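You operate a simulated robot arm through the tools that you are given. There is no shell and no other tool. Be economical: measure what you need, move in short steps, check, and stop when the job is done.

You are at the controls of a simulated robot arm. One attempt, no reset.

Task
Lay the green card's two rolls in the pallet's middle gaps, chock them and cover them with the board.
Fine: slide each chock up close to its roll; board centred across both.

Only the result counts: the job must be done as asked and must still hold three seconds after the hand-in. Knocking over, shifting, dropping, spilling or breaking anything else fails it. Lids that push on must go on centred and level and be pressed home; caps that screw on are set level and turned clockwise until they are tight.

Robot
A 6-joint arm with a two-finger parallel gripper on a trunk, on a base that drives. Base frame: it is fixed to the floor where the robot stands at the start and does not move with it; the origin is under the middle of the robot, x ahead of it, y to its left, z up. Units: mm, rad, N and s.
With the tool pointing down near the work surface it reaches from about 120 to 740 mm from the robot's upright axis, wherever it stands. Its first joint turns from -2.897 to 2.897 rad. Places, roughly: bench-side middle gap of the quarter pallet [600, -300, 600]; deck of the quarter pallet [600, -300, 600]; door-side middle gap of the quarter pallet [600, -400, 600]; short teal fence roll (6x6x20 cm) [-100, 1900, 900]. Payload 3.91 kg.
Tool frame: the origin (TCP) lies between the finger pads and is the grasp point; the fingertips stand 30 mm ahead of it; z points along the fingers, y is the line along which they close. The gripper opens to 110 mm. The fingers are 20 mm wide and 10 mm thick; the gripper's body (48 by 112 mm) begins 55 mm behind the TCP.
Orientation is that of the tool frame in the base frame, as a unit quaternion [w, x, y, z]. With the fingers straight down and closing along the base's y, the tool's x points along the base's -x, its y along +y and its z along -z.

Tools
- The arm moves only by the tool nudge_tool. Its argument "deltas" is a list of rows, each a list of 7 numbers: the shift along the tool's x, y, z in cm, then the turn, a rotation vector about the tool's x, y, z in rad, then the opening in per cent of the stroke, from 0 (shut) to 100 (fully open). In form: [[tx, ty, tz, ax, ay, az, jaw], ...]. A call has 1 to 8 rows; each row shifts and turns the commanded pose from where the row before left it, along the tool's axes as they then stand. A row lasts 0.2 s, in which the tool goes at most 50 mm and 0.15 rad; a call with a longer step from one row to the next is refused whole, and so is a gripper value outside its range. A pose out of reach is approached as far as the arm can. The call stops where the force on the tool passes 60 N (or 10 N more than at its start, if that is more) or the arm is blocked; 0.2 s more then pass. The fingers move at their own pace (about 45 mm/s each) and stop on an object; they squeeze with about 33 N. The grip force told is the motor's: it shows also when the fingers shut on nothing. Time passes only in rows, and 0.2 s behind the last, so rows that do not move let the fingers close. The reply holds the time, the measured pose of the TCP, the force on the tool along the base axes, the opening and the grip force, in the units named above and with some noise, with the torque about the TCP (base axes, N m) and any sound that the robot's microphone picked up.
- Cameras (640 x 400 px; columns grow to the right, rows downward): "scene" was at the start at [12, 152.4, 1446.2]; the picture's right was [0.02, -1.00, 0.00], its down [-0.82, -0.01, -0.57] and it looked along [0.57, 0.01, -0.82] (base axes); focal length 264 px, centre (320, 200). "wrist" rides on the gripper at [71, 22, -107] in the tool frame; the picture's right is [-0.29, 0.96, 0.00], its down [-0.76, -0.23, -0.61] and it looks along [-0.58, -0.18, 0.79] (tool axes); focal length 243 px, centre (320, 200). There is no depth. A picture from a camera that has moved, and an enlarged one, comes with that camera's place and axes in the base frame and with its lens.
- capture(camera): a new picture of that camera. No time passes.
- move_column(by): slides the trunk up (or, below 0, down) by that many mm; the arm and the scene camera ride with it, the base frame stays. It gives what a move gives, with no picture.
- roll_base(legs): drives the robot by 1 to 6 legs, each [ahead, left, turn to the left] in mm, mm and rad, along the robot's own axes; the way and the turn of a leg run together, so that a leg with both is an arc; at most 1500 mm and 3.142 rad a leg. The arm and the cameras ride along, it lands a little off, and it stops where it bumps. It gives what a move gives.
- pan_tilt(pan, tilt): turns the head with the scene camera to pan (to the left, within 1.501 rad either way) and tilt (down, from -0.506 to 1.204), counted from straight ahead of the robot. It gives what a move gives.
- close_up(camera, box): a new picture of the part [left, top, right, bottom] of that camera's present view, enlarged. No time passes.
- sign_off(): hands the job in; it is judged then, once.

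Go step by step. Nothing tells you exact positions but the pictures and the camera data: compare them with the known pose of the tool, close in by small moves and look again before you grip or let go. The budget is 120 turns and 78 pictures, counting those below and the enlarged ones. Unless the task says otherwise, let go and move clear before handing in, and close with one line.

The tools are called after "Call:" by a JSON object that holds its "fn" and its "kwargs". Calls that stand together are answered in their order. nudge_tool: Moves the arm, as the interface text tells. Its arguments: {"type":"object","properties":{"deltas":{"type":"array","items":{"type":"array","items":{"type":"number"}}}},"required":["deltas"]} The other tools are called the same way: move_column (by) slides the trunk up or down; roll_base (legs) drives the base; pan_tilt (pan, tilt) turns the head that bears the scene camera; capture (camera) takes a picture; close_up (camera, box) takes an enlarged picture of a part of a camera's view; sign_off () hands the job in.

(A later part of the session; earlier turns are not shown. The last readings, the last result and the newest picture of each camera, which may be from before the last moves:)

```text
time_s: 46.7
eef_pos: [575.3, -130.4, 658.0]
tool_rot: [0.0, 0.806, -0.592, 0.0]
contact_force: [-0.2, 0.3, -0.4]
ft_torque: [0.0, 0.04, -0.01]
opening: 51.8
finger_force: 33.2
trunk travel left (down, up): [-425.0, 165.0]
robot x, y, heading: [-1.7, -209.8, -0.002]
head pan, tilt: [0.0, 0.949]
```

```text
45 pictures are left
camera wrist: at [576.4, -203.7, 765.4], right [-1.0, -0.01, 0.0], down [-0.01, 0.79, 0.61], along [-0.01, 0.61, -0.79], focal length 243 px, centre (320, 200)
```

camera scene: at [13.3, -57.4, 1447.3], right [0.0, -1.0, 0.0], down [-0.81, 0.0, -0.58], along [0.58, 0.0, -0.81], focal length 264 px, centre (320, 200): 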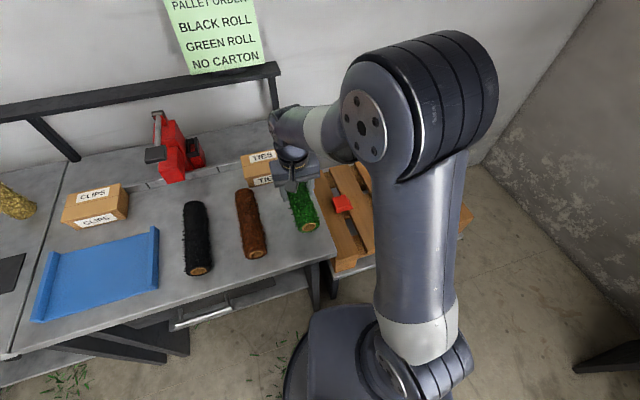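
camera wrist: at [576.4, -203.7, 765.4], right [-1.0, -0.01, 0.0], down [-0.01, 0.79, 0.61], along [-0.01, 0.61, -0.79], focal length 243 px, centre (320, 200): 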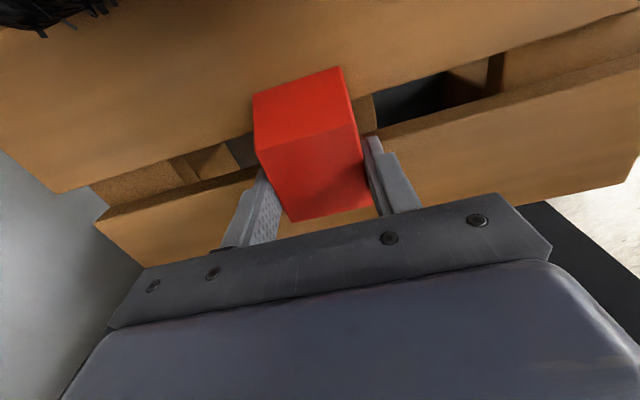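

Held at 51.8 mm. Sliding 45 mm toward the black roll, then looking.

Call:
{"fn": "nudge_tool", "kwargs": {"deltas": [[1.5, 0, 0, 0, 0, 0, 0], [1.5, 0, 0, 0, 0, 0, 0], [1.5, 0, 0, 0, 0, 0, 0], [0, 0, 0, 0, 0, 0, 0]]}}

Call:
{"fn": "capture", "kwargs": {"camera": "wrist"}}

```text
time_s: 47.7
eef_pos: [589.7, -172.7, 658.2]
tool_rot: [0.0, 0.805, -0.593, 0.0]
contact_force: [-0.2, 0.6, 0.5]
ft_torque: [-0.04, -0.01, 0.0]
opening: 51.5
finger_force: 33.1
trunk travel left (down, up): [-425.0, 165.0]
robot x, y, heading: [-3.6, -210.2, -0.005]
head pan, tilt: [0.0, 0.949]
```

```text
44 pictures are left
camera wrist: at [590.7, -246.9, 765.5], right [-1.0, -0.01, 0.0], down [-0.01, 0.79, 0.61], along [-0.01, 0.61, -0.79], focal length 243 px, centre (320, 200)
```

wrist: 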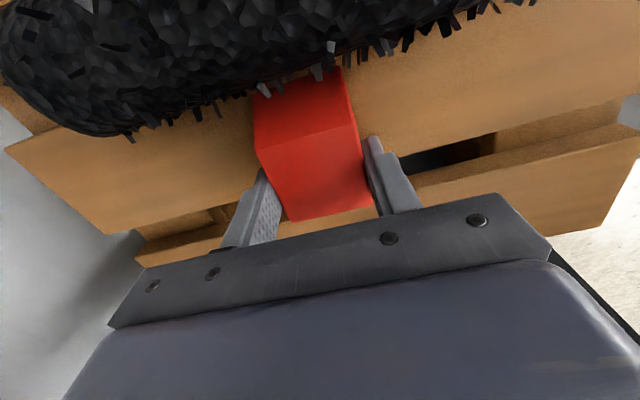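

About 15 mm remain by my estimate. Creeping in with force checks.

Call:
{"fn": "nudge_tool", "kwargs": {"deltas": [[0.5, 0, 0, 0, 0, 0, 0], [0.4, 0, 0, 0, 0, 0, 0], [0, 0, 0, 0, 0, 0, 0]]}}

Call:
{"fn": "nudge_tool", "kwargs": {"deltas": [[0.2, 0, 0, 0, 0, 0, 0], [0, 0, 0, 0, 0, 0, 0]]}}

Call:
{"fn": "nudge_tool", "kwargs": {"deltas": [[0.2, 0, 0, 0, 0, 0, 0], [0, 0, 0, 0, 0, 0, 0]]}}

Call:
{"fn": "close_up", "kwargs": {"camera": "wrist", "box": [200, 20, 440, 220]}}

```text
time_s: 48.5
eef_pos: [592.4, -180.8, 657.9]
tool_rot: [0.0, 0.806, -0.592, 0.001]
contact_force: [0.4, -0.1, -2.7]
ft_torque: [-0.03, -0.01, -0.02]
opening: 51.4
finger_force: 32.6
trunk travel left (down, up): [-425.0, 165.0]
robot x, y, heading: [1.1, -212.4, -0.005]
head pan, tilt: [0.0, 0.949]
```

```text
time_s: 49.1
eef_pos: [591.7, -183.0, 658.8]
tool_rot: [0.0, 0.806, -0.592, 0.0]
contact_force: [0.1, -0.8, -1.5]
ft_torque: [0.03, -0.01, -0.01]
opening: 51.6
finger_force: 32.6
trunk travel left (down, up): [-425.0, 165.0]
robot x, y, heading: [-0.1, -209.2, -0.002]
head pan, tilt: [0.0, 0.949]
```

```text
time_s: 49.7
eef_pos: [592.9, -184.2, 658.5]
tool_rot: [0.001, 0.806, -0.592, 0.0]
contact_force: [0.1, 1.0, -1.8]
ft_torque: [0.0, 0.01, 0.04]
opening: 51.6
finger_force: 33.2
trunk travel left (down, up): [-425.0, 165.0]
robot x, y, heading: [1.8, -209.8, -0.002]
head pan, tilt: [0.0, 0.949]
```

```text
2.00 times, centred on (320, 120) of wrist
camera zoom: at [594.2, -258.5, 765.8], right [-1.0, -0.01, 0.0], down [-0.01, 0.79, 0.61], along [-0.01, 0.61, -0.79], focal length 485 px, centre (320, 360)
```

zoom: 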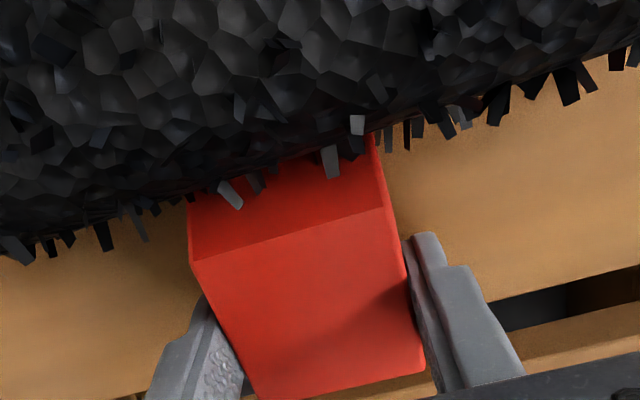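

Call:
{"fn": "nudge_tool", "kwargs": {"deltas": [[0.2, 0, 0, 0, 0, 0, 0], [0, 0, 0, 0, 0, 0, 0]]}}

Call:
{"fn": "nudge_tool", "kwargs": {"deltas": [[0.2, 0, 0, 0, 0, 0, 0], [0, 0, 0, 0, 0, 0, 0]]}}

Call:
{"fn": "nudge_tool", "kwargs": {"deltas": [[0.15, 0, 0, 0, 0, 0, 0], [0, 0, 0, 0, 0, 0, 0]]}}

```text
time_s: 50.3
eef_pos: [594.5, -186.3, 657.5]
tool_rot: [-0.001, 0.805, -0.593, 0.0]
contact_force: [-0.9, 1.6, -0.3]
ft_torque: [0.02, 0.02, 0.05]
opening: 51.7
finger_force: 33.1
trunk travel left (down, up): [-425.0, 165.0]
robot x, y, heading: [0.8, -210.9, -0.005]
head pan, tilt: [0.0, 0.949]
```

```text
time_s: 50.9
eef_pos: [595.0, -188.8, 658.5]
tool_rot: [-0.001, 0.806, -0.592, 0.0]
contact_force: [-0.7, 0.9, -1.3]
ft_torque: [0.06, -0.01, 0.01]
opening: 51.5
finger_force: 33.2
trunk travel left (down, up): [-425.0, 165.0]
robot x, y, heading: [1.1, -209.1, -0.008]
head pan, tilt: [0.0, 0.949]
```

```text
time_s: 51.5
eef_pos: [594.7, -189.3, 658.8]
tool_rot: [-0.001, 0.806, -0.592, 0.001]
contact_force: [0.0, 1.4, -0.9]
ft_torque: [0.05, -0.01, -0.05]
opening: 51.7
finger_force: 32.8
trunk travel left (down, up): [-425.0, 165.0]
robot x, y, heading: [-2.3, -204.9, -0.008]
head pan, tilt: [0.0, 0.949]
```

Call:
{"fn": "nudge_tool", "kwargs": {"deltas": [[0.15, 0, 0, 0, 0, 0, 0], [0, 0, 0, 0, 0, 0, 0]]}}

Call:
{"fn": "nudge_tool", "kwargs": {"deltas": [[0.15, 0, 0, 0, 0, 0, 0], [0, 0, 0, 0, 0, 0, 0]]}}

Call:
{"fn": "close_up", "kwargs": {"camera": "wrist", "box": [200, 20, 440, 220]}}

```text
time_s: 52.1
eef_pos: [595.2, -191.2, 659.0]
tool_rot: [0.0, 0.806, -0.592, 0.001]
contact_force: [1.0, 1.5, -0.8]
ft_torque: [0.02, -0.01, 0.0]
opening: 52.0
finger_force: 33.5
trunk travel left (down, up): [-425.0, 165.0]
robot x, y, heading: [4.1, -211.4, 0.001]
head pan, tilt: [0.0, 0.949]
```

```text
time_s: 52.7
eef_pos: [595.0, -193.3, 658.8]
tool_rot: [0.0, 0.806, -0.592, 0.0]
contact_force: [-0.8, 1.1, -1.5]
ft_torque: [0.03, 0.0, -0.02]
opening: 51.8
finger_force: 33.2
trunk travel left (down, up): [-425.0, 165.0]
robot x, y, heading: [-0.2, -210.0, -0.005]
head pan, tilt: [0.0, 0.949]
```

```text
2.00 times, centred on (320, 120) of wrist
camera zoom: at [595.8, -266.8, 765.4], right [-1.0, -0.01, 0.0], down [-0.01, 0.79, 0.61], along [-0.01, 0.61, -0.79], focal length 485 px, centre (320, 360)
```

zoom: 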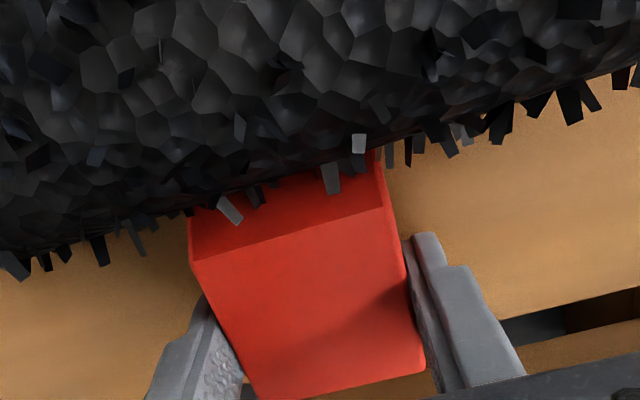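

No firm contact yet; still a few mm of clearance. Continuing in small steps.

Call:
{"fn": "nudge_tool", "kwargs": {"deltas": [[0.15, 0, 0, 0, 0, 0, 0], [0, 0, 0, 0, 0, 0, 0]]}}

Call:
{"fn": "nudge_tool", "kwargs": {"deltas": [[0.15, 0, 0, 0, 0, 0, 0], [0, 0, 0, 0, 0, 0, 0]]}}

Call:
{"fn": "nudge_tool", "kwargs": {"deltas": [[0.15, 0, 0, 0, 0, 0, 0], [0, 0, 0, 0, 0, 0, 0]]}}

Call:
{"fn": "close_up", "kwargs": {"camera": "wrist", "box": [200, 20, 440, 220]}}

```text
time_s: 53.3
eef_pos: [592.5, -193.7, 658.4]
tool_rot: [-0.001, 0.806, -0.591, 0.001]
contact_force: [0.7, 0.4, -1.4]
ft_torque: [0.02, 0.0, 0.01]
opening: 51.5
finger_force: 32.9
trunk travel left (down, up): [-425.0, 165.0]
robot x, y, heading: [-0.8, -212.6, -0.004]
head pan, tilt: [0.0, 0.949]
```

```text
time_s: 53.9
eef_pos: [596.6, -195.1, 657.2]
tool_rot: [0.0, 0.806, -0.592, -0.001]
contact_force: [-0.4, -0.4, -1.6]
ft_torque: [0.01, 0.01, -0.03]
opening: 51.5
finger_force: 32.9
trunk travel left (down, up): [-425.0, 165.0]
robot x, y, heading: [0.7, -208.5, -0.0]
head pan, tilt: [0.0, 0.949]
```

```text
time_s: 54.5
eef_pos: [595.3, -197.0, 659.3]
tool_rot: [0.0, 0.807, -0.591, 0.0]
contact_force: [-0.3, 0.9, -2.0]
ft_torque: [0.01, 0.02, -0.02]
opening: 51.8
finger_force: 32.9
trunk travel left (down, up): [-425.0, 165.0]
robot x, y, heading: [-1.1, -205.1, -0.001]
head pan, tilt: [0.0, 0.949]
```

```text
2.00 times, centred on (320, 120) of wrist
camera zoom: at [597.2, -271.0, 766.2], right [-1.0, -0.01, 0.0], down [-0.01, 0.79, 0.61], along [-0.01, 0.61, -0.79], focal length 485 px, centre (320, 360)
```

zoom: 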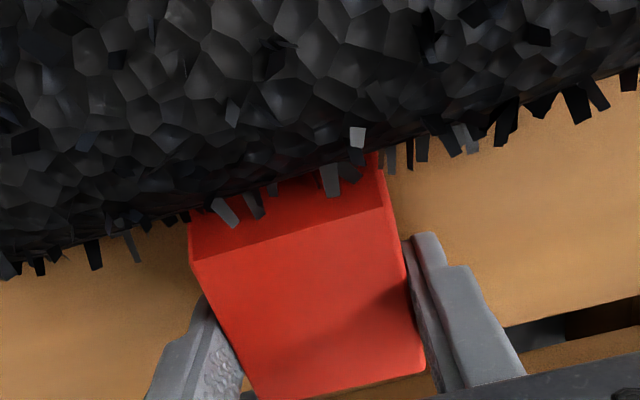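

Geometry says contact is within a mm or two. Two more 1 mm steps.

Call:
{"fn": "nudge_tool", "kwargs": {"deltas": [[0.12, 0, 0, 0, 0, 0, 0], [0, 0, 0, 0, 0, 0, 0]]}}

Call:
{"fn": "nudge_tool", "kwargs": {"deltas": [[0.12, 0, 0, 0, 0, 0, 0], [0, 0, 0, 0, 0, 0, 0]]}}

Call:
{"fn": "nudge_tool", "kwargs": {"deltas": [[0.12, 0, 0, 0, 0, 0, 0], [0, 0, 0, 0, 0, 0, 0]]}}

```text
time_s: 55.1
eef_pos: [597.0, -197.0, 658.5]
tool_rot: [0.0, 0.806, -0.593, 0.001]
contact_force: [0.0, 1.3, -1.4]
ft_torque: [0.01, 0.01, -0.01]
opening: 51.6
finger_force: 32.6
trunk travel left (down, up): [-425.0, 165.0]
robot x, y, heading: [-3.2, -209.8, -0.004]
head pan, tilt: [0.0, 0.949]
```

```text
time_s: 55.7
eef_pos: [596.6, -198.0, 658.7]
tool_rot: [0.0, 0.806, -0.592, 0.0]
contact_force: [-0.5, 0.8, -1.1]
ft_torque: [0.02, 0.04, 0.02]
opening: 51.7
finger_force: 33.1
trunk travel left (down, up): [-425.0, 165.0]
robot x, y, heading: [-1.6, -208.9, -0.003]
head pan, tilt: [0.0, 0.949]
```

```text
time_s: 56.3
eef_pos: [598.4, -199.9, 659.5]
tool_rot: [0.0, 0.806, -0.592, 0.0]
contact_force: [-0.7, 0.7, -0.8]
ft_torque: [0.06, 0.03, 0.01]
opening: 51.6
finger_force: 32.8
trunk travel left (down, up): [-425.0, 165.0]
robot x, y, heading: [0.7, -209.2, -0.007]
head pan, tilt: [0.0, 0.949]
```

Still no clear force, and the roll is light (~1.5 N), so I must check it has not been pushed.

Call:
{"fn": "close_up", "kwargs": {"camera": "wrist", "box": [200, 20, 440, 220]}}

Call:
{"fn": "close_up", "kwargs": {"camera": "scene", "box": [320, 120, 440, 220]}}

```text
2.00 times, centred on (320, 120) of wrist
camera zoom: at [599.3, -273.4, 766.5], right [-1.0, -0.01, 0.0], down [-0.01, 0.79, 0.61], along [-0.01, 0.61, -0.79], focal length 485 px, centre (320, 360)
```

zoom: 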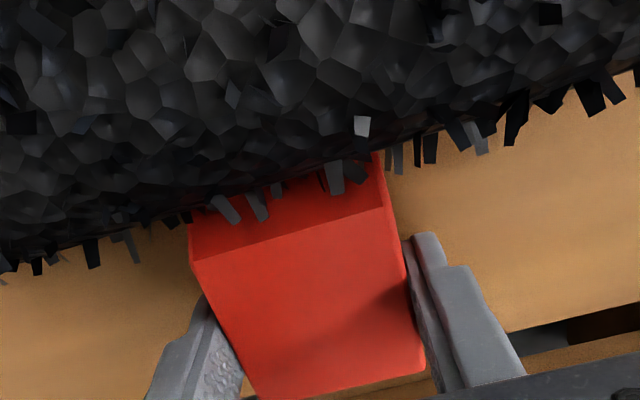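

```text
4.00 times, centred on (380, 170) of scene
camera zoom: at [13.3, -57.5, 1447.4], right [0.0, -1.0, 0.0], down [-0.81, 0.0, -0.58], along [0.58, 0.0, -0.81], focal length 1055 px, centre (80, 320)
```

zoom: 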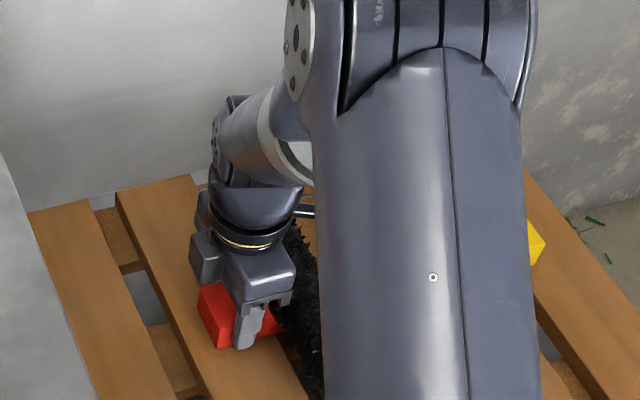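

Bristles seem to have turned a bit, so the chock may already be nudging the roll. I back off 4 mm and compare.

Call:
{"fn": "nudge_tool", "kwargs": {"deltas": [[-0.4, 0, 0, 0, 0, 0, 0], [0, 0, 0, 0, 0, 0, 0], [0, 0, 0, 0, 0, 0, 0]]}}

Call:
{"fn": "close_up", "kwargs": {"camera": "wrist", "box": [200, 20, 440, 220]}}

```text
time_s: 57.1
eef_pos: [597.1, -196.4, 659.5]
tool_rot: [-0.001, 0.806, -0.593, 0.0]
contact_force: [0.2, -0.3, -0.7]
ft_torque: [0.02, 0.01, 0.02]
opening: 51.9
finger_force: 33.4
trunk travel left (down, up): [-425.0, 165.0]
robot x, y, heading: [3.8, -207.2, -0.006]
head pan, tilt: [0.0, 0.949]
```

```text
2.00 times, centred on (320, 120) of wrist
camera zoom: at [597.9, -269.5, 766.5], right [-1.0, -0.01, 0.0], down [-0.01, 0.79, 0.61], along [-0.01, 0.61, -0.79], focal length 485 px, centre (320, 360)
```

zoom: 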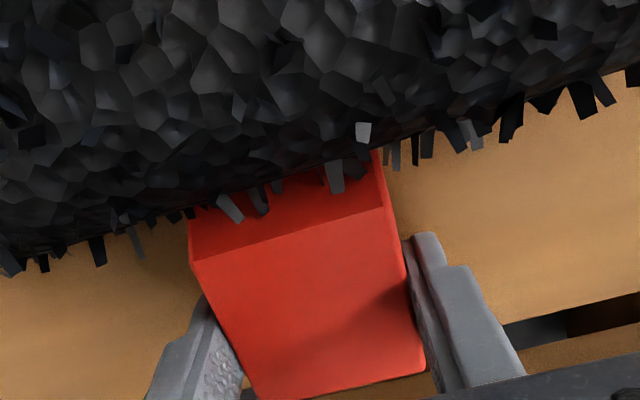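

The roll followed the chock back, so contact had been made. Backing another 5 mm to find its rest position.

Call:
{"fn": "nudge_tool", "kwargs": {"deltas": [[-0.5, 0, 0, 0, 0, 0, 0], [0, 0, 0, 0, 0, 0, 0], [0, 0, 0, 0, 0, 0, 0], [0, 0, 0, 0, 0, 0, 0]]}}

Call:
{"fn": "close_up", "kwargs": {"camera": "wrist", "box": [200, 20, 440, 220]}}

```text
time_s: 58.1
eef_pos: [594.3, -191.0, 659.3]
tool_rot: [0.0, 0.806, -0.592, 0.0]
contact_force: [0.7, -0.7, -2.0]
ft_torque: [0.01, 0.0, -0.01]
opening: 51.5
finger_force: 33.0
trunk travel left (down, up): [-425.0, 165.0]
robot x, y, heading: [2.6, -211.1, -0.005]
head pan, tilt: [0.0, 0.949]
```

```text
2.00 times, centred on (320, 120) of wrist
camera zoom: at [596.5, -265.0, 765.9], right [-1.0, -0.01, 0.0], down [-0.01, 0.79, 0.61], along [-0.01, 0.61, -0.79], focal length 485 px, centre (320, 360)
```

zoom: 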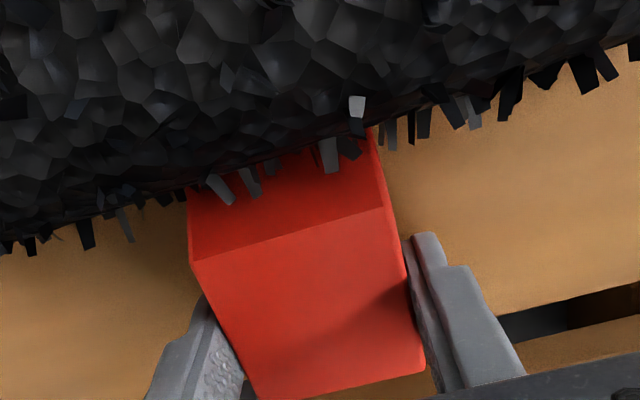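

The roll may have shifted ~8 mm from its seat. I'll set the chock down, release and look from above.

Call:
{"fn": "nudge_tool", "kwargs": {"deltas": [[0, 0, 0.1, 0, 0, 0, 0], [0, 0, 0, 0, 0, 0, 60], [0, 0, 0, 0, 0, 0, 80], [0, 0, 0, 0, 0, 0, 80], [0, 0, -3, 0, 0, 0, 80], [0, 0, -4, 0, 0, 0, 80], [0, 0, -4, 0, 0, 0, 80], [2, 0, -4, 0, 0, 0, 100]]}}

Call:
{"fn": "nudge_tool", "kwargs": {"deltas": [[-3, 0, -3, 0, 0, 0, 100], [-3, 0, -3, 0, 0, 0, 100]]}}

Call:
{"fn": "capture", "kwargs": {"camera": "wrist"}}

```text
time_s: 59.9
eef_pos: [604.1, -210.4, 806.7]
tool_rot: [-0.001, 0.806, -0.592, 0.0]
contact_force: [-0.7, -0.7, 0.3]
ft_torque: [0.02, 0.04, 0.04]
opening: 109.8
finger_force: 0.0
trunk travel left (down, up): [-425.0, 165.0]
robot x, y, heading: [-1.6, -206.6, -0.005]
head pan, tilt: [0.0, 0.949]
```

```text
time_s: 60.5
eef_pos: [583.8, -151.8, 865.6]
tool_rot: [0.0, 0.806, -0.593, 0.0]
contact_force: [0.5, 0.0, -0.7]
ft_torque: [-0.02, 0.01, -0.01]
opening: 110.0
finger_force: 0.1
trunk travel left (down, up): [-425.0, 165.0]
robot x, y, heading: [0.5, -205.7, -0.003]
head pan, tilt: [0.0, 0.949]
```

```text
36 pictures are left
camera wrist: at [586.6, -226.5, 973.1], right [-1.0, -0.01, 0.0], down [-0.01, 0.79, 0.61], along [-0.01, 0.61, -0.79], focal length 243 px, centre (320, 200)
```

wrist: 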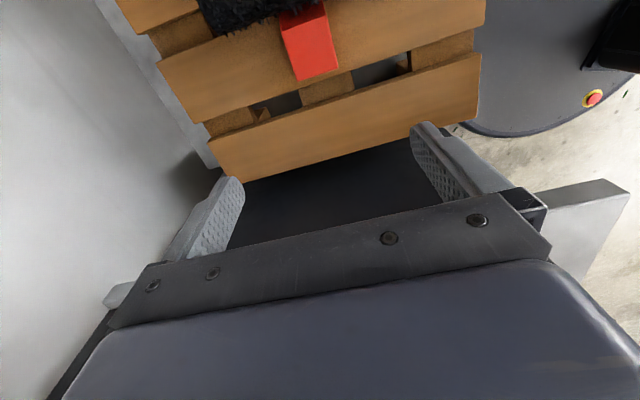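

I need the base a bit further right to reach the yellow chock anyway, so I drive 150 mm right and look at the deck from there.

Call:
{"fn": "roll_base", "kwargs": {"legs": [[0, -150, 0]]}}

Call:
{"fn": "nudge_tool", "kwargs": {"deltas": [[4, 0, -2, 0, 0, 0, 100], [4, 0, -2, 0, 0, 0, 100], [4, 0, -2, 0, 0, 0, 100], [4, 0, -2, 0, 0, 0, 100], [4, 0, -2, 0, 0, 0, 100]]}}

Call:
{"fn": "capture", "kwargs": {"camera": "wrist"}}

```text
time_s: 61.9
eef_pos: [585.0, -302.7, 865.3]
tool_rot: [0.0, 0.805, -0.594, 0.0]
contact_force: [-0.7, 0.9, -0.3]
ft_torque: [-0.01, 0.0, -0.01]
opening: 110.0
finger_force: 0.2
trunk travel left (down, up): [-425.0, 165.0]
robot x, y, heading: [-0.3, -360.0, -0.013]
head pan, tilt: [0.0, 0.949]
```

```text
time_s: 63.0
eef_pos: [643.2, -495.3, 964.1]
tool_rot: [0.0, 0.805, -0.594, 0.0]
contact_force: [0.1, 1.4, -0.2]
ft_torque: [-0.02, -0.01, -0.05]
opening: 110.0
finger_force: 0.0
trunk travel left (down, up): [-425.0, 165.0]
robot x, y, heading: [-1.4, -353.0, -0.008]
head pan, tilt: [0.0, 0.949]
```

```text
35 pictures are left
camera wrist: at [643.7, -568.5, 1071.3], right [-1.0, 0.0, 0.0], down [0.0, 0.79, 0.61], along [0.0, 0.61, -0.79], focal length 243 px, centre (320, 200)
```

wrist: 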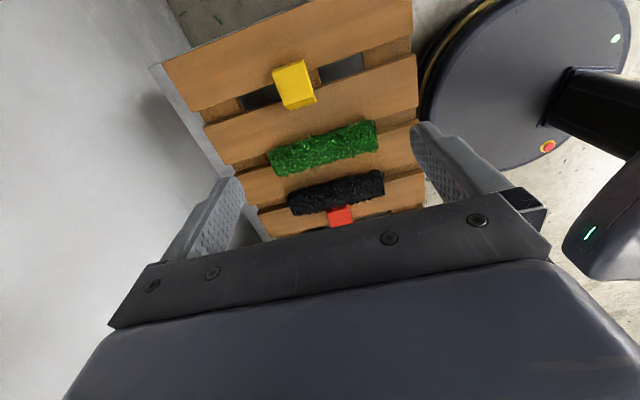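

Call:
{"fn": "close_up", "kwargs": {"camera": "wrist", "box": [230, 90, 430, 240]}}

Call:
{"fn": "close_up", "kwargs": {"camera": "scene", "box": [180, 110, 380, 260]}}

```text
2.67 times, centred on (330, 165) of wrist
camera zoom: at [643.7, -568.5, 1071.3], right [-1.0, 0.0, 0.0], down [0.0, 0.79, 0.61], along [0.0, 0.61, -0.79], focal length 647 px, centre (293, 293)
```

zoom: 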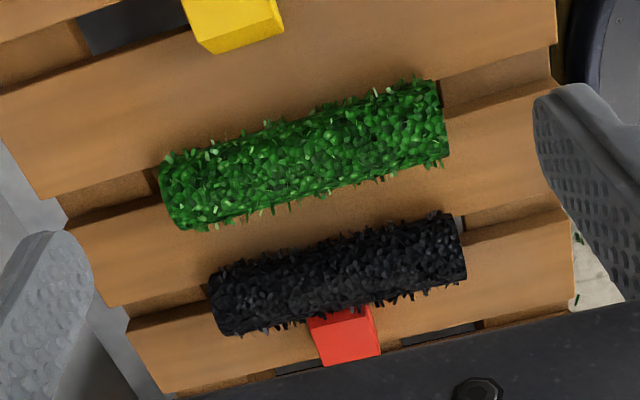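

```text
2.67 times, centred on (280, 185) of scene
camera zoom: at [13.1, -205.6, 1447.4], right [-0.01, -1.0, 0.0], down [-0.81, 0.01, -0.58], along [0.58, 0.0, -0.81], focal length 704 px, centre (427, 240)
```

zoom: 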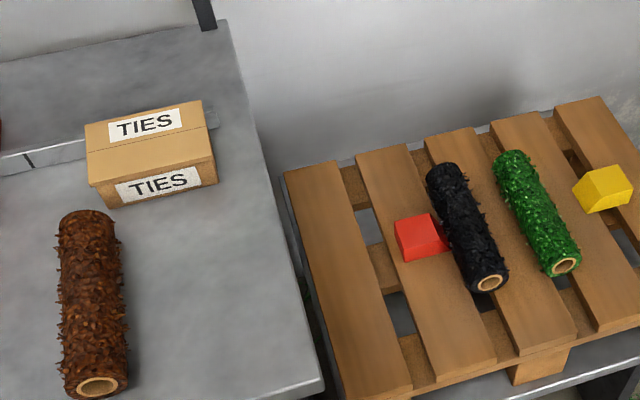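

Both rolls look seated and the red chock is right against black. Now lining up over the yellow chock near (686,-480).

Call:
{"fn": "nudge_tool", "kwargs": {"deltas": [[-0.5, -4.5, 0, 0, 0, 0, 100], [0, 0, 4.5, 0, 0, 0, 100], [0, 0, 4.5, 0, 0, 0, 100], [0, 0, 4.5, 0, 0, 0, 100], [0, 0, 3, 0, 0, 0, 100], [0, 0, 0, 0, 0, 0, 100]]}}

Call:
{"fn": "capture", "kwargs": {"camera": "wrist"}}

```text
time_s: 64.5
eef_pos: [685.1, -476.6, 800.1]
tool_rot: [0.001, 0.805, -0.594, 0.0]
contact_force: [0.1, -0.2, -0.7]
ft_torque: [-0.01, 0.01, 0.0]
opening: 110.1
finger_force: 0.0
trunk travel left (down, up): [-425.0, 165.0]
robot x, y, heading: [-1.6, -359.1, -0.006]
head pan, tilt: [0.0, 0.949]
```

```text
32 pictures are left
camera wrist: at [686.2, -550.4, 906.9], right [-1.0, 0.0, 0.0], down [0.0, 0.79, 0.61], along [0.0, 0.61, -0.79], focal length 243 px, centre (320, 200)
```

wrist: 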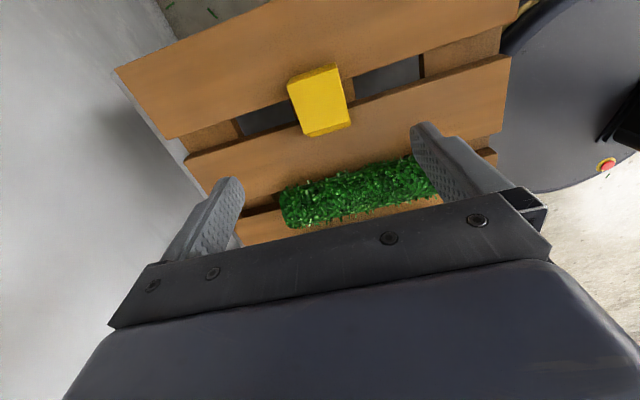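

Yellow is centred under the tool and parallel to the pallet. Descending and gripping it.

Call:
{"fn": "nudge_tool", "kwargs": {"deltas": [[0.3, 0, 4, 0, 0, 0, 100], [0, 0, 4, 0, 0, 0, 100], [0, 0, 3, 0, 0, 0, 100], [0, 0, 2, 0, 0, 0, 100], [0, 0, 1.3, 0, 0, 0, 100], [0, 0, 0, 0, 0, 0, 100]]}}

Call:
{"fn": "nudge_tool", "kwargs": {"deltas": [[0, 0, 0, 0, 0, 0, 0], [0, 0, 0, 0, 0, 0, 0], [0, 0, 0, 0, 0, 0, 0], [0, 0, 0, 0, 0, 0, 0], [0, 0, 0, 0, 0, 0, 0], [0, 0, -0.1, 0, 0, 0, 0]]}}

Call:
{"fn": "capture", "kwargs": {"camera": "wrist"}}

```text
time_s: 65.8
eef_pos: [686.0, -480.3, 659.2]
tool_rot: [0.0, 0.804, -0.594, 0.0]
contact_force: [0.1, 0.2, 0.7]
ft_torque: [0.02, -0.01, -0.03]
opening: 109.9
finger_force: 0.1
trunk travel left (down, up): [-425.0, 165.0]
robot x, y, heading: [0.2, -360.9, -0.003]
head pan, tilt: [0.0, 0.949]
```

```text
time_s: 67.2
eef_pos: [686.5, -480.1, 660.6]
tool_rot: [0.0, 0.804, -0.595, 0.0]
contact_force: [0.1, 0.4, 0.3]
ft_torque: [0.02, 0.03, 0.0]
opening: 51.1
finger_force: 32.3
trunk travel left (down, up): [-425.0, 165.0]
robot x, y, heading: [0.8, -357.6, -0.008]
head pan, tilt: [0.0, 0.949]
```

```text
31 pictures are left
camera wrist: at [687.6, -553.7, 766.9], right [-1.0, 0.0, 0.0], down [0.0, 0.79, 0.61], along [0.0, 0.61, -0.79], focal length 243 px, centre (320, 200)
```

wrist: 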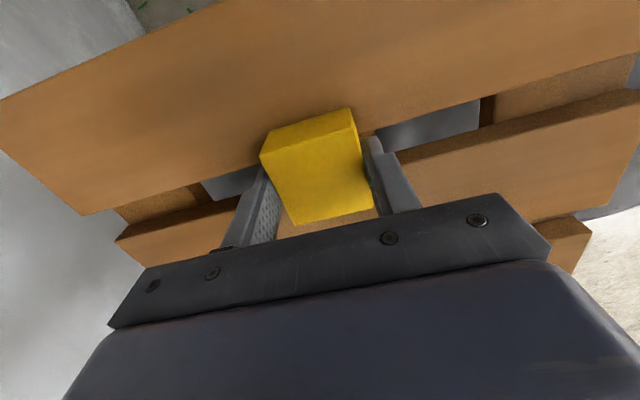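

Gripped. Estimated travel to contact is about 58 mm; sliding 50 mm first.

Call:
{"fn": "nudge_tool", "kwargs": {"deltas": [[-1.5, 0, 0, 0, 0, 0, 0], [-1.5, 0, 0, 0, 0, 0, 0], [-1.5, 0, 0, 0, 0, 0, 0], [-0.5, 0, 0, 0, 0, 0, 0], [0, 0, 0, 0, 0, 0, 0]]}}

Call:
{"fn": "close_up", "kwargs": {"camera": "wrist", "box": [200, 80, 440, 240]}}

Call:
{"fn": "close_up", "kwargs": {"camera": "scene", "box": [260, 120, 400, 220]}}

```text
time_s: 68.5
eef_pos: [672.5, -430.9, 659.5]
tool_rot: [0.0, 0.805, -0.594, 0.0]
contact_force: [-0.5, 0.3, -1.5]
ft_torque: [0.02, -0.01, 0.01]
opening: 51.4
finger_force: 32.4
trunk travel left (down, up): [-425.0, 165.0]
robot x, y, heading: [-1.1, -355.8, -0.009]
head pan, tilt: [0.0, 0.949]
```

```text
2.50 times, centred on (320, 160) of wrist
camera zoom: at [673.5, -505.8, 766.3], right [-1.0, 0.0, 0.0], down [0.0, 0.79, 0.61], along [0.0, 0.61, -0.79], focal length 606 px, centre (320, 300)
```

zoom: 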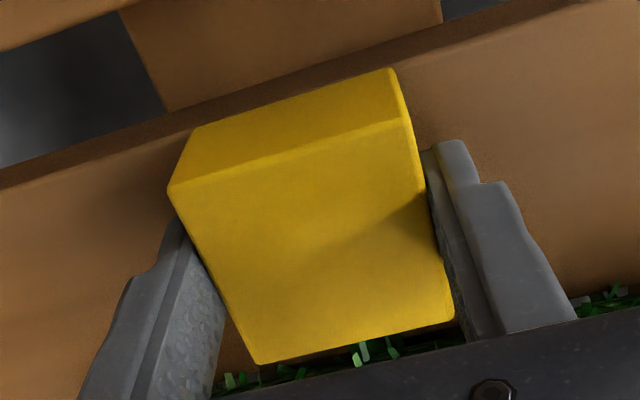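

```text
4.00 times, centred on (330, 170) of scene
camera zoom: at [13.1, -205.7, 1447.4], right [-0.01, -1.0, 0.0], down [-0.81, 0.01, -0.58], along [0.58, 0.0, -0.81], focal length 1055 px, centre (280, 320)
```

zoom: 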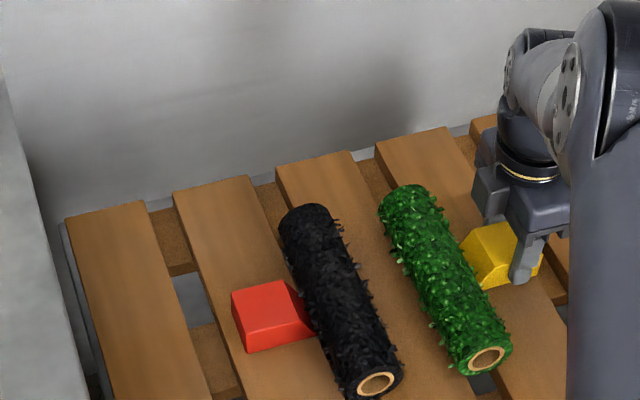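

About 7 mm left. Moving 5 mm more and comparing in the scene view.

Call:
{"fn": "nudge_tool", "kwargs": {"deltas": [[-0.3, 0, 0, 0, 0, 0, 0], [-0.2, 0, 0, 0, 0, 0, 0], [0, 0, 0, 0, 0, 0, 0]]}}

Call:
{"fn": "close_up", "kwargs": {"camera": "scene", "box": [320, 140, 400, 220]}}

```text
time_s: 69.2
eef_pos: [671.8, -428.1, 658.8]
tool_rot: [-0.001, 0.805, -0.594, 0.001]
contact_force: [2.9, -3.6, 3.4]
ft_torque: [-0.02, 0.09, 0.0]
opening: 51.3
finger_force: 33.4
trunk travel left (down, up): [-425.0, 165.0]
robot x, y, heading: [-1.8, -356.4, -0.008]
head pan, tilt: [0.0, 0.949]
```

```text
5.00 times, centred on (360, 180) of scene
camera zoom: at [13.1, -205.9, 1447.5], right [-0.01, -1.0, 0.0], down [-0.81, 0.01, -0.58], along [0.58, 0.0, -0.81], focal length 1319 px, centre (120, 300)
```

zoom: 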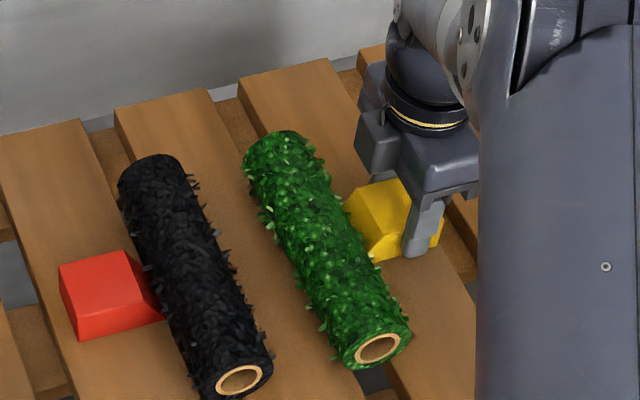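

Contact: about 4 N back along the slide direction. Easing back 1.5 mm, setting down and releasing.

Call:
{"fn": "nudge_tool", "kwargs": {"deltas": [[0.15, 0, 0, 0, 0, 0, 0], [0, 0, 0, 0, 0, 0, 0]]}}

Call:
{"fn": "nudge_tool", "kwargs": {"deltas": [[0, 0, 0.1, 0, 0, 0, 0], [0, 0, 0, 0, 0, 0, 60], [0, 0, 0, 0, 0, 0, 80], [0, 0, 0, 0, 0, 0, 80], [0, 0, -3, 0, 0, 0, 80], [0, 0, -4, 0, 0, 0, 80], [0, 0, -4, 0, 0, 0, 80], [0, 0, -4, 0, 0, 0, 100]]}}

Call:
{"fn": "nudge_tool", "kwargs": {"deltas": [[4, 0, -4, 0, 0, 0, 100], [4, 0, -4, 0, 0, 0, 100], [2, 0, -4, 0, 0, 0, 100]]}}

Call:
{"fn": "capture", "kwargs": {"camera": "wrist"}}

Call:
{"fn": "close_up", "kwargs": {"camera": "scene", "box": [250, 130, 410, 250]}}

```text
time_s: 69.8
eef_pos: [671.1, -427.9, 659.0]
tool_rot: [-0.001, 0.805, -0.593, 0.0]
contact_force: [1.8, 3.5, 7.4]
ft_torque: [0.05, 0.12, 0.05]
opening: 51.3
finger_force: 32.5
trunk travel left (down, up): [-425.0, 165.0]
robot x, y, heading: [-4.6, -358.5, -0.007]
head pan, tilt: [0.0, 0.949]
```

```text
time_s: 71.7
eef_pos: [668.7, -429.3, 809.3]
tool_rot: [0.0, 0.804, -0.594, 0.0]
contact_force: [0.6, 0.0, 0.7]
ft_torque: [-0.02, 0.01, 0.0]
opening: 110.0
finger_force: 0.1
trunk travel left (down, up): [-425.0, 165.0]
robot x, y, heading: [-3.2, -354.9, -0.005]
head pan, tilt: [0.0, 0.949]
```

```text
refused: row 1 steps farther than a row can; nothing moved
```

```text
27 pictures are left
camera wrist: at [669.7, -504.0, 916.0], right [-1.0, 0.0, 0.0], down [0.0, 0.79, 0.61], along [0.0, 0.61, -0.79], focal length 243 px, centre (320, 200)
```

wrist: 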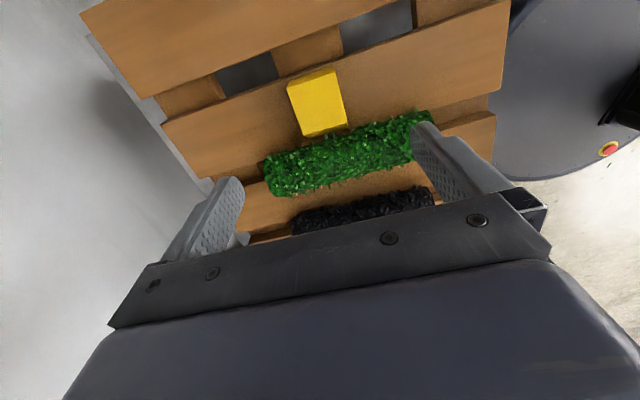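

```text
3.33 times, centred on (330, 190) of scene
camera zoom: at [13.2, -205.7, 1447.3], right [-0.01, -1.0, 0.0], down [-0.81, 0.01, -0.58], along [0.58, 0.0, -0.81], focal length 880 px, centre (287, 233)
```

zoom: 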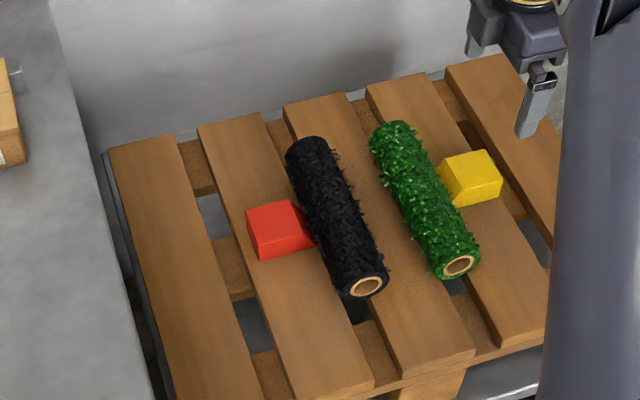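

The yellow chock stands right by green. I want to check precisely how both rolls sit in their gaps, so I enlarge their near ends.

Call:
{"fn": "close_up", "kwargs": {"camera": "scene", "box": [315, 185, 395, 235]}}

```text
8.00 times, centred on (355, 210) of scene
camera zoom: at [13.2, -205.7, 1447.3], right [-0.01, -1.0, 0.0], down [-0.81, 0.01, -0.58], along [0.58, 0.0, -0.81], focal length 2111 px, centre (40, 120)
```

zoom: 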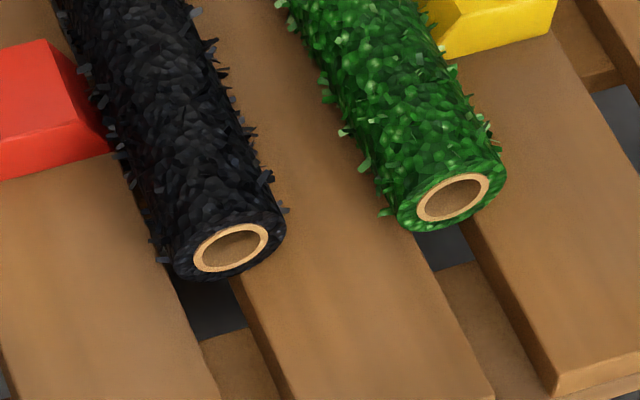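

Green is centred, but black's near end sits about 10 mm toward the door side: the red chock shoved it. I'll regrip red and draw it back a few mm so black can settle.

Call:
{"fn": "nudge_tool", "kwargs": {"deltas": [[-4.2, 0, 0, 0, 0, 0, 85], [-4.2, 0, 0, 0, 0, 0, 85], [-4.2, 0, 0, 0, 0, 0, 85], [-4.2, 0, 0, 0, 0, 0, 85], [-4.2, 0, 0, 0, 0, 0, 85], [-4.0, 0, 0, 0, 0, 0, 85], [0, 0, 4, 0, 0, 0, 85], [0, 0, 4, 0, 0, 0, 85]]}}

Call:
{"fn": "nudge_tool", "kwargs": {"deltas": [[0, 0, 3, 0, 0, 0, 85], [0, 0, 2.5, 0, 0, 0, 85], [0, 0, 1.6, 0, 0, 0, 85], [0, 0, 0, 0, 0, 0, 85]]}}

Call:
{"fn": "capture", "kwargs": {"camera": "wrist"}}

```text
time_s: 73.5
eef_pos: [596.8, -189.6, 729.9]
tool_rot: [0.0, 0.804, -0.594, 0.0]
contact_force: [0.6, 0.7, 0.1]
ft_torque: [0.0, -0.04, 0.04]
opening: 93.4
finger_force: 0.1
trunk travel left (down, up): [-425.0, 165.0]
robot x, y, heading: [0.2, -356.9, -0.009]
head pan, tilt: [0.0, 0.949]
```

```text
time_s: 74.5
eef_pos: [596.6, -189.2, 659.5]
tool_rot: [0.0, 0.804, -0.594, -0.001]
contact_force: [-0.4, -0.5, -0.8]
ft_torque: [0.02, -0.01, -0.01]
opening: 93.5
finger_force: 0.1
trunk travel left (down, up): [-425.0, 165.0]
robot x, y, heading: [-2.7, -356.4, -0.009]
head pan, tilt: [0.0, 0.949]
```

```text
24 pictures are left
camera wrist: at [598.0, -264.5, 766.0], right [-1.0, 0.0, 0.0], down [0.0, 0.79, 0.61], along [0.0, 0.61, -0.79], focal length 243 px, centre (320, 200)
```

wrist: 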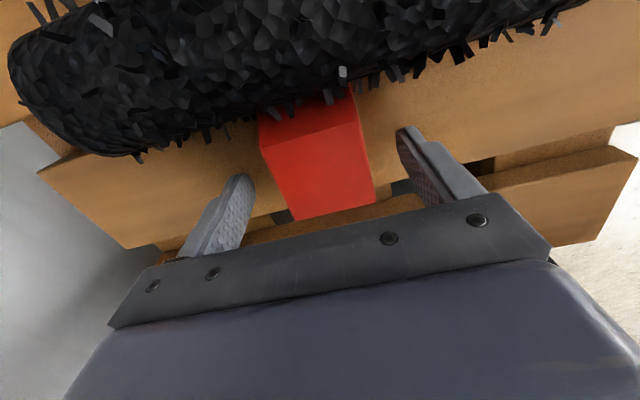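

Gripping red and drawing it back 12 mm slowly.

Call:
{"fn": "nudge_tool", "kwargs": {"deltas": [[0, 0, 0, 0, 0, 0, 0], [0, 0, 0, 0, 0, 0, 0], [0, 0, 0, 0, 0, 0, 0], [0, 0, 0, 0, 0, 0, 0], [0, 0, -0.1, 0, 0, 0, 0]]}}

Call:
{"fn": "nudge_tool", "kwargs": {"deltas": [[-0.2, 0, 0, 0, 0, 0, 0], [-0.2, 0, 0, 0, 0, 0, 0], [-0.2, 0, 0, 0, 0, 0, 0], [-0.2, 0, 0, 0, 0, 0, 0], [-0.2, 0, 0, 0, 0, 0, 0], [-0.2, 0, 0, 0, 0, 0, 0], [0, 0, 0, 0, 0, 0, 0]]}}

Call:
{"fn": "capture", "kwargs": {"camera": "wrist"}}

Call:
{"fn": "close_up", "kwargs": {"camera": "scene", "box": [315, 185, 395, 235]}}

```text
time_s: 75.7
eef_pos: [596.0, -188.2, 660.4]
tool_rot: [0.0, 0.804, -0.594, 0.0]
contact_force: [0.0, -0.4, 0.2]
ft_torque: [0.02, 0.01, -0.02]
opening: 51.1
finger_force: 33.8
trunk travel left (down, up): [-425.0, 165.0]
robot x, y, heading: [1.5, -355.6, -0.004]
head pan, tilt: [0.0, 0.949]
```

```text
time_s: 77.2
eef_pos: [593.7, -179.7, 658.4]
tool_rot: [0.0, 0.804, -0.595, 0.001]
contact_force: [5.3, -12.6, 15.4]
ft_torque: [-0.49, 0.1, 0.19]
opening: 51.1
finger_force: 32.9
trunk travel left (down, up): [-425.0, 165.0]
robot x, y, heading: [-2.1, -359.0, -0.008]
head pan, tilt: [0.0, 0.949]
```

```text
23 pictures are left
camera wrist: at [593.8, -253.7, 766.2], right [-1.0, 0.0, 0.0], down [0.0, 0.79, 0.61], along [0.0, 0.61, -0.79], focal length 243 px, centre (320, 200)
```

wrist: 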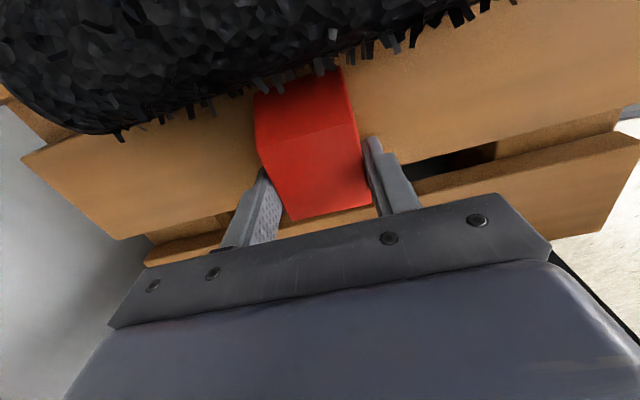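

```text
8.00 times, centred on (355, 210) of scene
camera zoom: at [12.4, -206.8, 1447.6], right [-0.01, -1.0, 0.0], down [-0.81, 0.01, -0.58], along [0.58, 0.0, -0.81], focal length 2111 px, centre (40, 120)
```

zoom: 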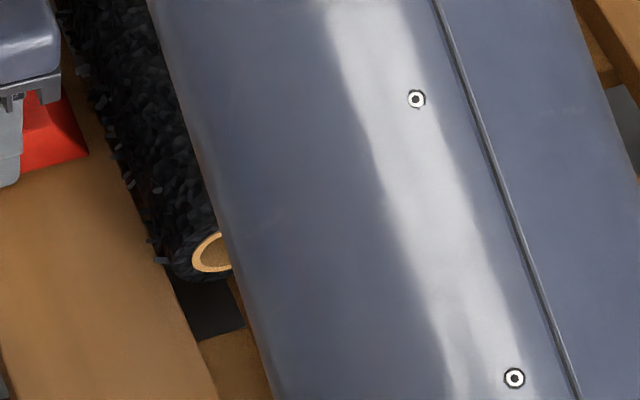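

Black stays perched toward the door-side edge, so I'll leave red here, and re-seat black with the gripper, holding it off-centre clear of the chock.

Call:
{"fn": "nudge_tool", "kwargs": {"deltas": [[0, 0, -0.1, 0, 0, 0, 0], [0, 0, 0, 0, 0, 0, 60], [0, 0, 0, 0, 0, 0, 80], [0, 0, 0, 0, 0, 0, 80], [0, 0, -3, 0, 0, 0, 80], [0, 0, -4, 0, 0, 0, 80], [0, 0, -4, 0, 0, 0, 80], [0, 0, -4, 0, 0, 0, 100]]}}

Call:
{"fn": "nudge_tool", "kwargs": {"deltas": [[4, 1, 0, 0, 0, 0.15, 100], [0, 0, 0, 0, 0, 0.15, 100], [0, 0, 0, 0, 0, 0.15, 100], [0, 0, 0, 0, 0, 0.15, 100], [0, 0, 0, 0, 0, 0.15, 100], [0, 0, 0, 0, 0, 0.15, 100], [0, 0, 0, 0, 0, 0.15, 100], [0, 0, 0, 0, 0, 0.15, 100]]}}

Call:
{"fn": "nudge_tool", "kwargs": {"deltas": [[0, 0, 0, 0, 0, 0.15, 100], [0, 0, 0, 0, 0, 0.15, 100], [0, 0, 0, 0, 0, 0.06, 100], [0, 0, 0, 0, 0, 0, 100]]}}

Call:
{"fn": "capture", "kwargs": {"camera": "wrist"}}

```text
time_s: 79.0
eef_pos: [592.5, -177.4, 808.2]
tool_rot: [0.0, 0.805, -0.594, 0.0]
contact_force: [0.1, -0.2, 0.5]
ft_torque: [0.01, 0.03, 0.02]
opening: 110.0
finger_force: 0.0
trunk travel left (down, up): [-425.0, 165.0]
robot x, y, heading: [-1.2, -357.6, -0.007]
head pan, tilt: [0.0, 0.949]
```

```text
time_s: 80.8
eef_pos: [595.7, -218.7, 808.3]
tool_rot: [0.0, -0.328, 0.945, 0.0]
contact_force: [0.1, -0.2, 0.5]
ft_torque: [0.01, -0.02, 0.04]
opening: 110.1
finger_force: 0.0
trunk travel left (down, up): [-425.0, 165.0]
robot x, y, heading: [-3.5, -357.3, -0.005]
head pan, tilt: [0.0, 0.949]
```

```text
time_s: 81.8
eef_pos: [595.1, -219.6, 809.0]
tool_rot: [0.0, -0.153, 0.988, -0.001]
contact_force: [1.0, -0.7, 0.1]
ft_torque: [0.03, -0.01, 0.0]
opening: 110.0
finger_force: 0.0
trunk travel left (down, up): [-425.0, 165.0]
robot x, y, heading: [-0.7, -358.1, -0.008]
head pan, tilt: [0.0, 0.949]
```

```text
21 pictures are left
camera wrist: at [522.3, -219.6, 916.4], right [-0.01, 1.0, 0.0], down [0.79, 0.01, 0.61], along [0.61, 0.01, -0.79], focal length 243 px, centre (320, 200)
```

wrist: 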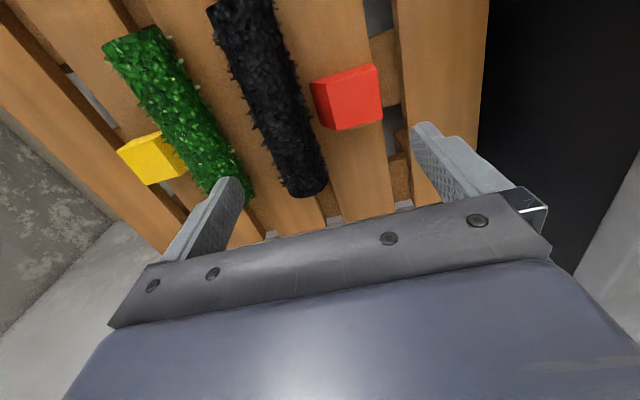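

Pallet angle refines to about 0.28 rad and black sits ~6–10 mm off the gap line. Moving over its near half to grip it there.

Call:
{"fn": "nudge_tool", "kwargs": {"deltas": [[2.7, -2.2, 0, 0, 0, 0.025, 85], [2.6, -2.2, 0, 0, 0, 0, 85], [0, 0, 4, 0, 0, 0, 85], [0, 0, 4, 0, 0, 0, 85], [0, 0, 3, 0, 0, 0, 85], [0, 0, 2.5, 0, 0, 0, 85], [0, 0, 1.3, 0, 0, 0, 85]]}}

Call:
{"fn": "capture", "kwargs": {"camera": "wrist"}}

```text
time_s: 83.5
eef_pos: [557.8, -276.9, 658.8]
tool_rot: [0.001, -0.142, 0.99, 0.0]
contact_force: [0.6, 0.0, 0.0]
ft_torque: [0.02, 0.03, 0.01]
opening: 93.7
finger_force: 0.0
trunk travel left (down, up): [-425.0, 165.0]
robot x, y, heading: [4.0, -361.2, -0.006]
head pan, tilt: [0.0, 0.949]
```

```text
20 pictures are left
camera wrist: at [483.9, -275.8, 766.5], right [0.01, 1.0, 0.0], down [0.79, -0.01, 0.61], along [0.61, -0.01, -0.79], focal length 243 px, centre (320, 200)
```

wrist: 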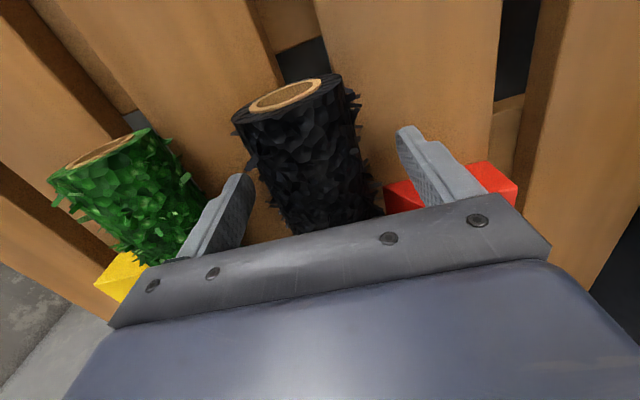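

The near end is clearly visible: black is ~7 mm door-side of the gap's middle; the tool needs +5.5 mm. Gripping, lifting 8 mm, shifting, lowering.

Call:
{"fn": "nudge_tool", "kwargs": {"deltas": [[0, 0, 0, 0, 0, 0, 0], [0, 0, 0, 0, 0, 0, 0], [0, 0, 0, 0, 0, 0, 0], [0, 0, 0, 0, 0, 0, 0], [0, 0, 0, 0, 0, 0, 0], [0, 0, -0.8, 0, 0, 0, 0], [0, 0.55, 0, 0, 0, 0, 0], [0, 0, 0, 0, 0, 0, 0]]}}

Call:
{"fn": "capture", "kwargs": {"camera": "wrist"}}

```text
time_s: 85.2
eef_pos: [554.7, -271.0, 667.9]
tool_rot: [-0.001, -0.143, 0.99, 0.0]
contact_force: [0.7, 0.5, -2.0]
ft_torque: [-0.01, 0.06, 0.0]
opening: 59.0
finger_force: 33.5
trunk travel left (down, up): [-425.0, 165.0]
robot x, y, heading: [-0.3, -352.7, -0.009]
head pan, tilt: [0.0, 0.949]
```

```text
19 pictures are left
camera wrist: at [481.4, -270.6, 774.6], right [0.01, 1.0, 0.0], down [0.79, -0.01, 0.61], along [0.61, -0.01, -0.79], focal length 243 px, centre (320, 200)
```

wrist: 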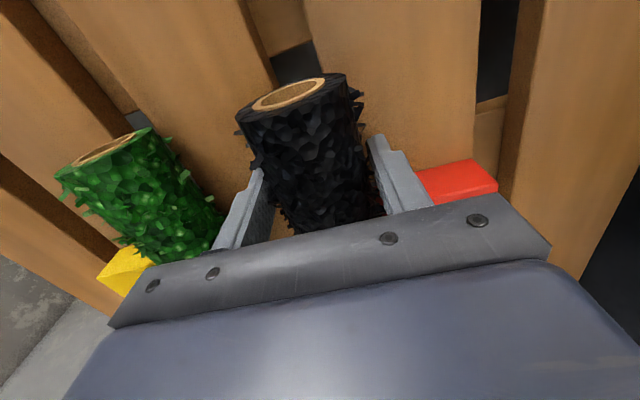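

Now within 1 mm of the gap's middle. Lowering until it seats.

Call:
{"fn": "nudge_tool", "kwargs": {"deltas": [[0, 0.08, 0.5, 0, 0, 0, 0], [0, 0, 0.3, 0, 0, 0, 0], [0, 0, 0, 0, 0, 0, 0]]}}

Call:
{"fn": "nudge_tool", "kwargs": {"deltas": [[0, 0, 0.2, 0, 0, 0, 0], [0, 0, 0, 0, 0, 0, 0]]}}

Call:
{"fn": "nudge_tool", "kwargs": {"deltas": [[0, 0, 0.2, 0, 0, 0, 0], [0, 0, 0, 0, 0, 0, 0]]}}

```text
time_s: 86.0
eef_pos: [555.2, -270.6, 660.7]
tool_rot: [-0.001, -0.142, 0.99, 0.001]
contact_force: [0.3, -0.4, -1.8]
ft_torque: [-0.03, 0.01, 0.01]
opening: 59.0
finger_force: 33.1
trunk travel left (down, up): [-425.0, 165.0]
robot x, y, heading: [1.2, -357.6, -0.006]
head pan, tilt: [0.0, 0.949]
```

```text
time_s: 86.7
eef_pos: [555.5, -270.7, 658.7]
tool_rot: [0.0, -0.142, 0.99, 0.0]
contact_force: [-0.4, 0.6, -2.0]
ft_torque: [-0.05, 0.1, 0.02]
opening: 59.0
finger_force: 32.7
trunk travel left (down, up): [-425.0, 165.0]
robot x, y, heading: [-2.1, -358.2, -0.008]
head pan, tilt: [0.0, 0.949]
```

```text
time_s: 87.2
eef_pos: [555.7, -270.2, 656.5]
tool_rot: [0.0, -0.142, 0.99, 0.0]
contact_force: [-1.8, 0.5, 3.6]
ft_torque: [0.19, -0.7, 0.22]
opening: 58.9
finger_force: 33.5
trunk travel left (down, up): [-425.0, 165.0]
robot x, y, heading: [-1.2, -358.2, -0.003]
head pan, tilt: [0.0, 0.949]
```

Call:
{"fn": "nudge_tool", "kwargs": {"deltas": [[0, 0, 0.15, 0, 0, 0, 0], [0, 0, 0, 0, 0, 0, 0]]}}

Call:
{"fn": "nudge_tool", "kwargs": {"deltas": [[0, 0, 0.15, 0, 0, 0, 0], [0, 0, 0, 0, 0, 0, 0]]}}

Call:
{"fn": "nudge_tool", "kwargs": {"deltas": [[0, 0, 0, 0, 0, 0, 60], [0, 0, 0, 0, 0, 0, 80], [0, 0, 0, 0, 0, 0, 85], [0, 0, 0, 0, 0, 0, 85], [0, 0, 0, 0, 0, 0, 85]]}}

Call:
{"fn": "capture", "kwargs": {"camera": "wrist"}}

```text
time_s: 87.8
eef_pos: [556.9, -270.1, 656.7]
tool_rot: [0.0, -0.144, 0.99, -0.001]
contact_force: [-1.8, 0.1, 20.8]
ft_torque: [0.15, 0.1, 0.75]
opening: 58.9
finger_force: 33.2
trunk travel left (down, up): [-425.0, 165.0]
robot x, y, heading: [-1.0, -354.5, -0.001]
head pan, tilt: [0.0, 0.949]
```

```text
time_s: 88.5
eef_pos: [556.8, -270.9, 655.5]
tool_rot: [0.002, -0.143, 0.99, 0.0]
contact_force: [-2.4, -6.6, 30.5]
ft_torque: [-0.25, 0.0, 0.69]
opening: 59.0
finger_force: 32.9
trunk travel left (down, up): [-425.0, 165.0]
robot x, y, heading: [5.1, -354.5, -0.008]
head pan, tilt: [0.0, 0.949]
```

```text
time_s: 89.7
eef_pos: [557.3, -269.2, 652.3]
tool_rot: [0.001, -0.143, 0.99, 0.0]
contact_force: [-1.0, -0.5, -0.3]
ft_torque: [0.01, 0.0, 0.0]
opening: 93.6
finger_force: 0.0
trunk travel left (down, up): [-425.0, 165.0]
robot x, y, heading: [-1.6, -359.1, -0.006]
head pan, tilt: [0.0, 0.949]
```

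```text
18 pictures are left
camera wrist: at [483.2, -268.6, 760.4], right [0.01, 1.0, 0.0], down [0.79, -0.01, 0.61], along [0.61, -0.01, -0.79], focal length 243 px, centre (320, 200)
```

wrist: 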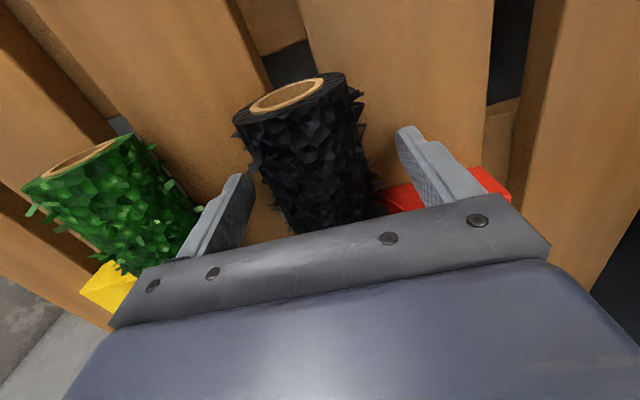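

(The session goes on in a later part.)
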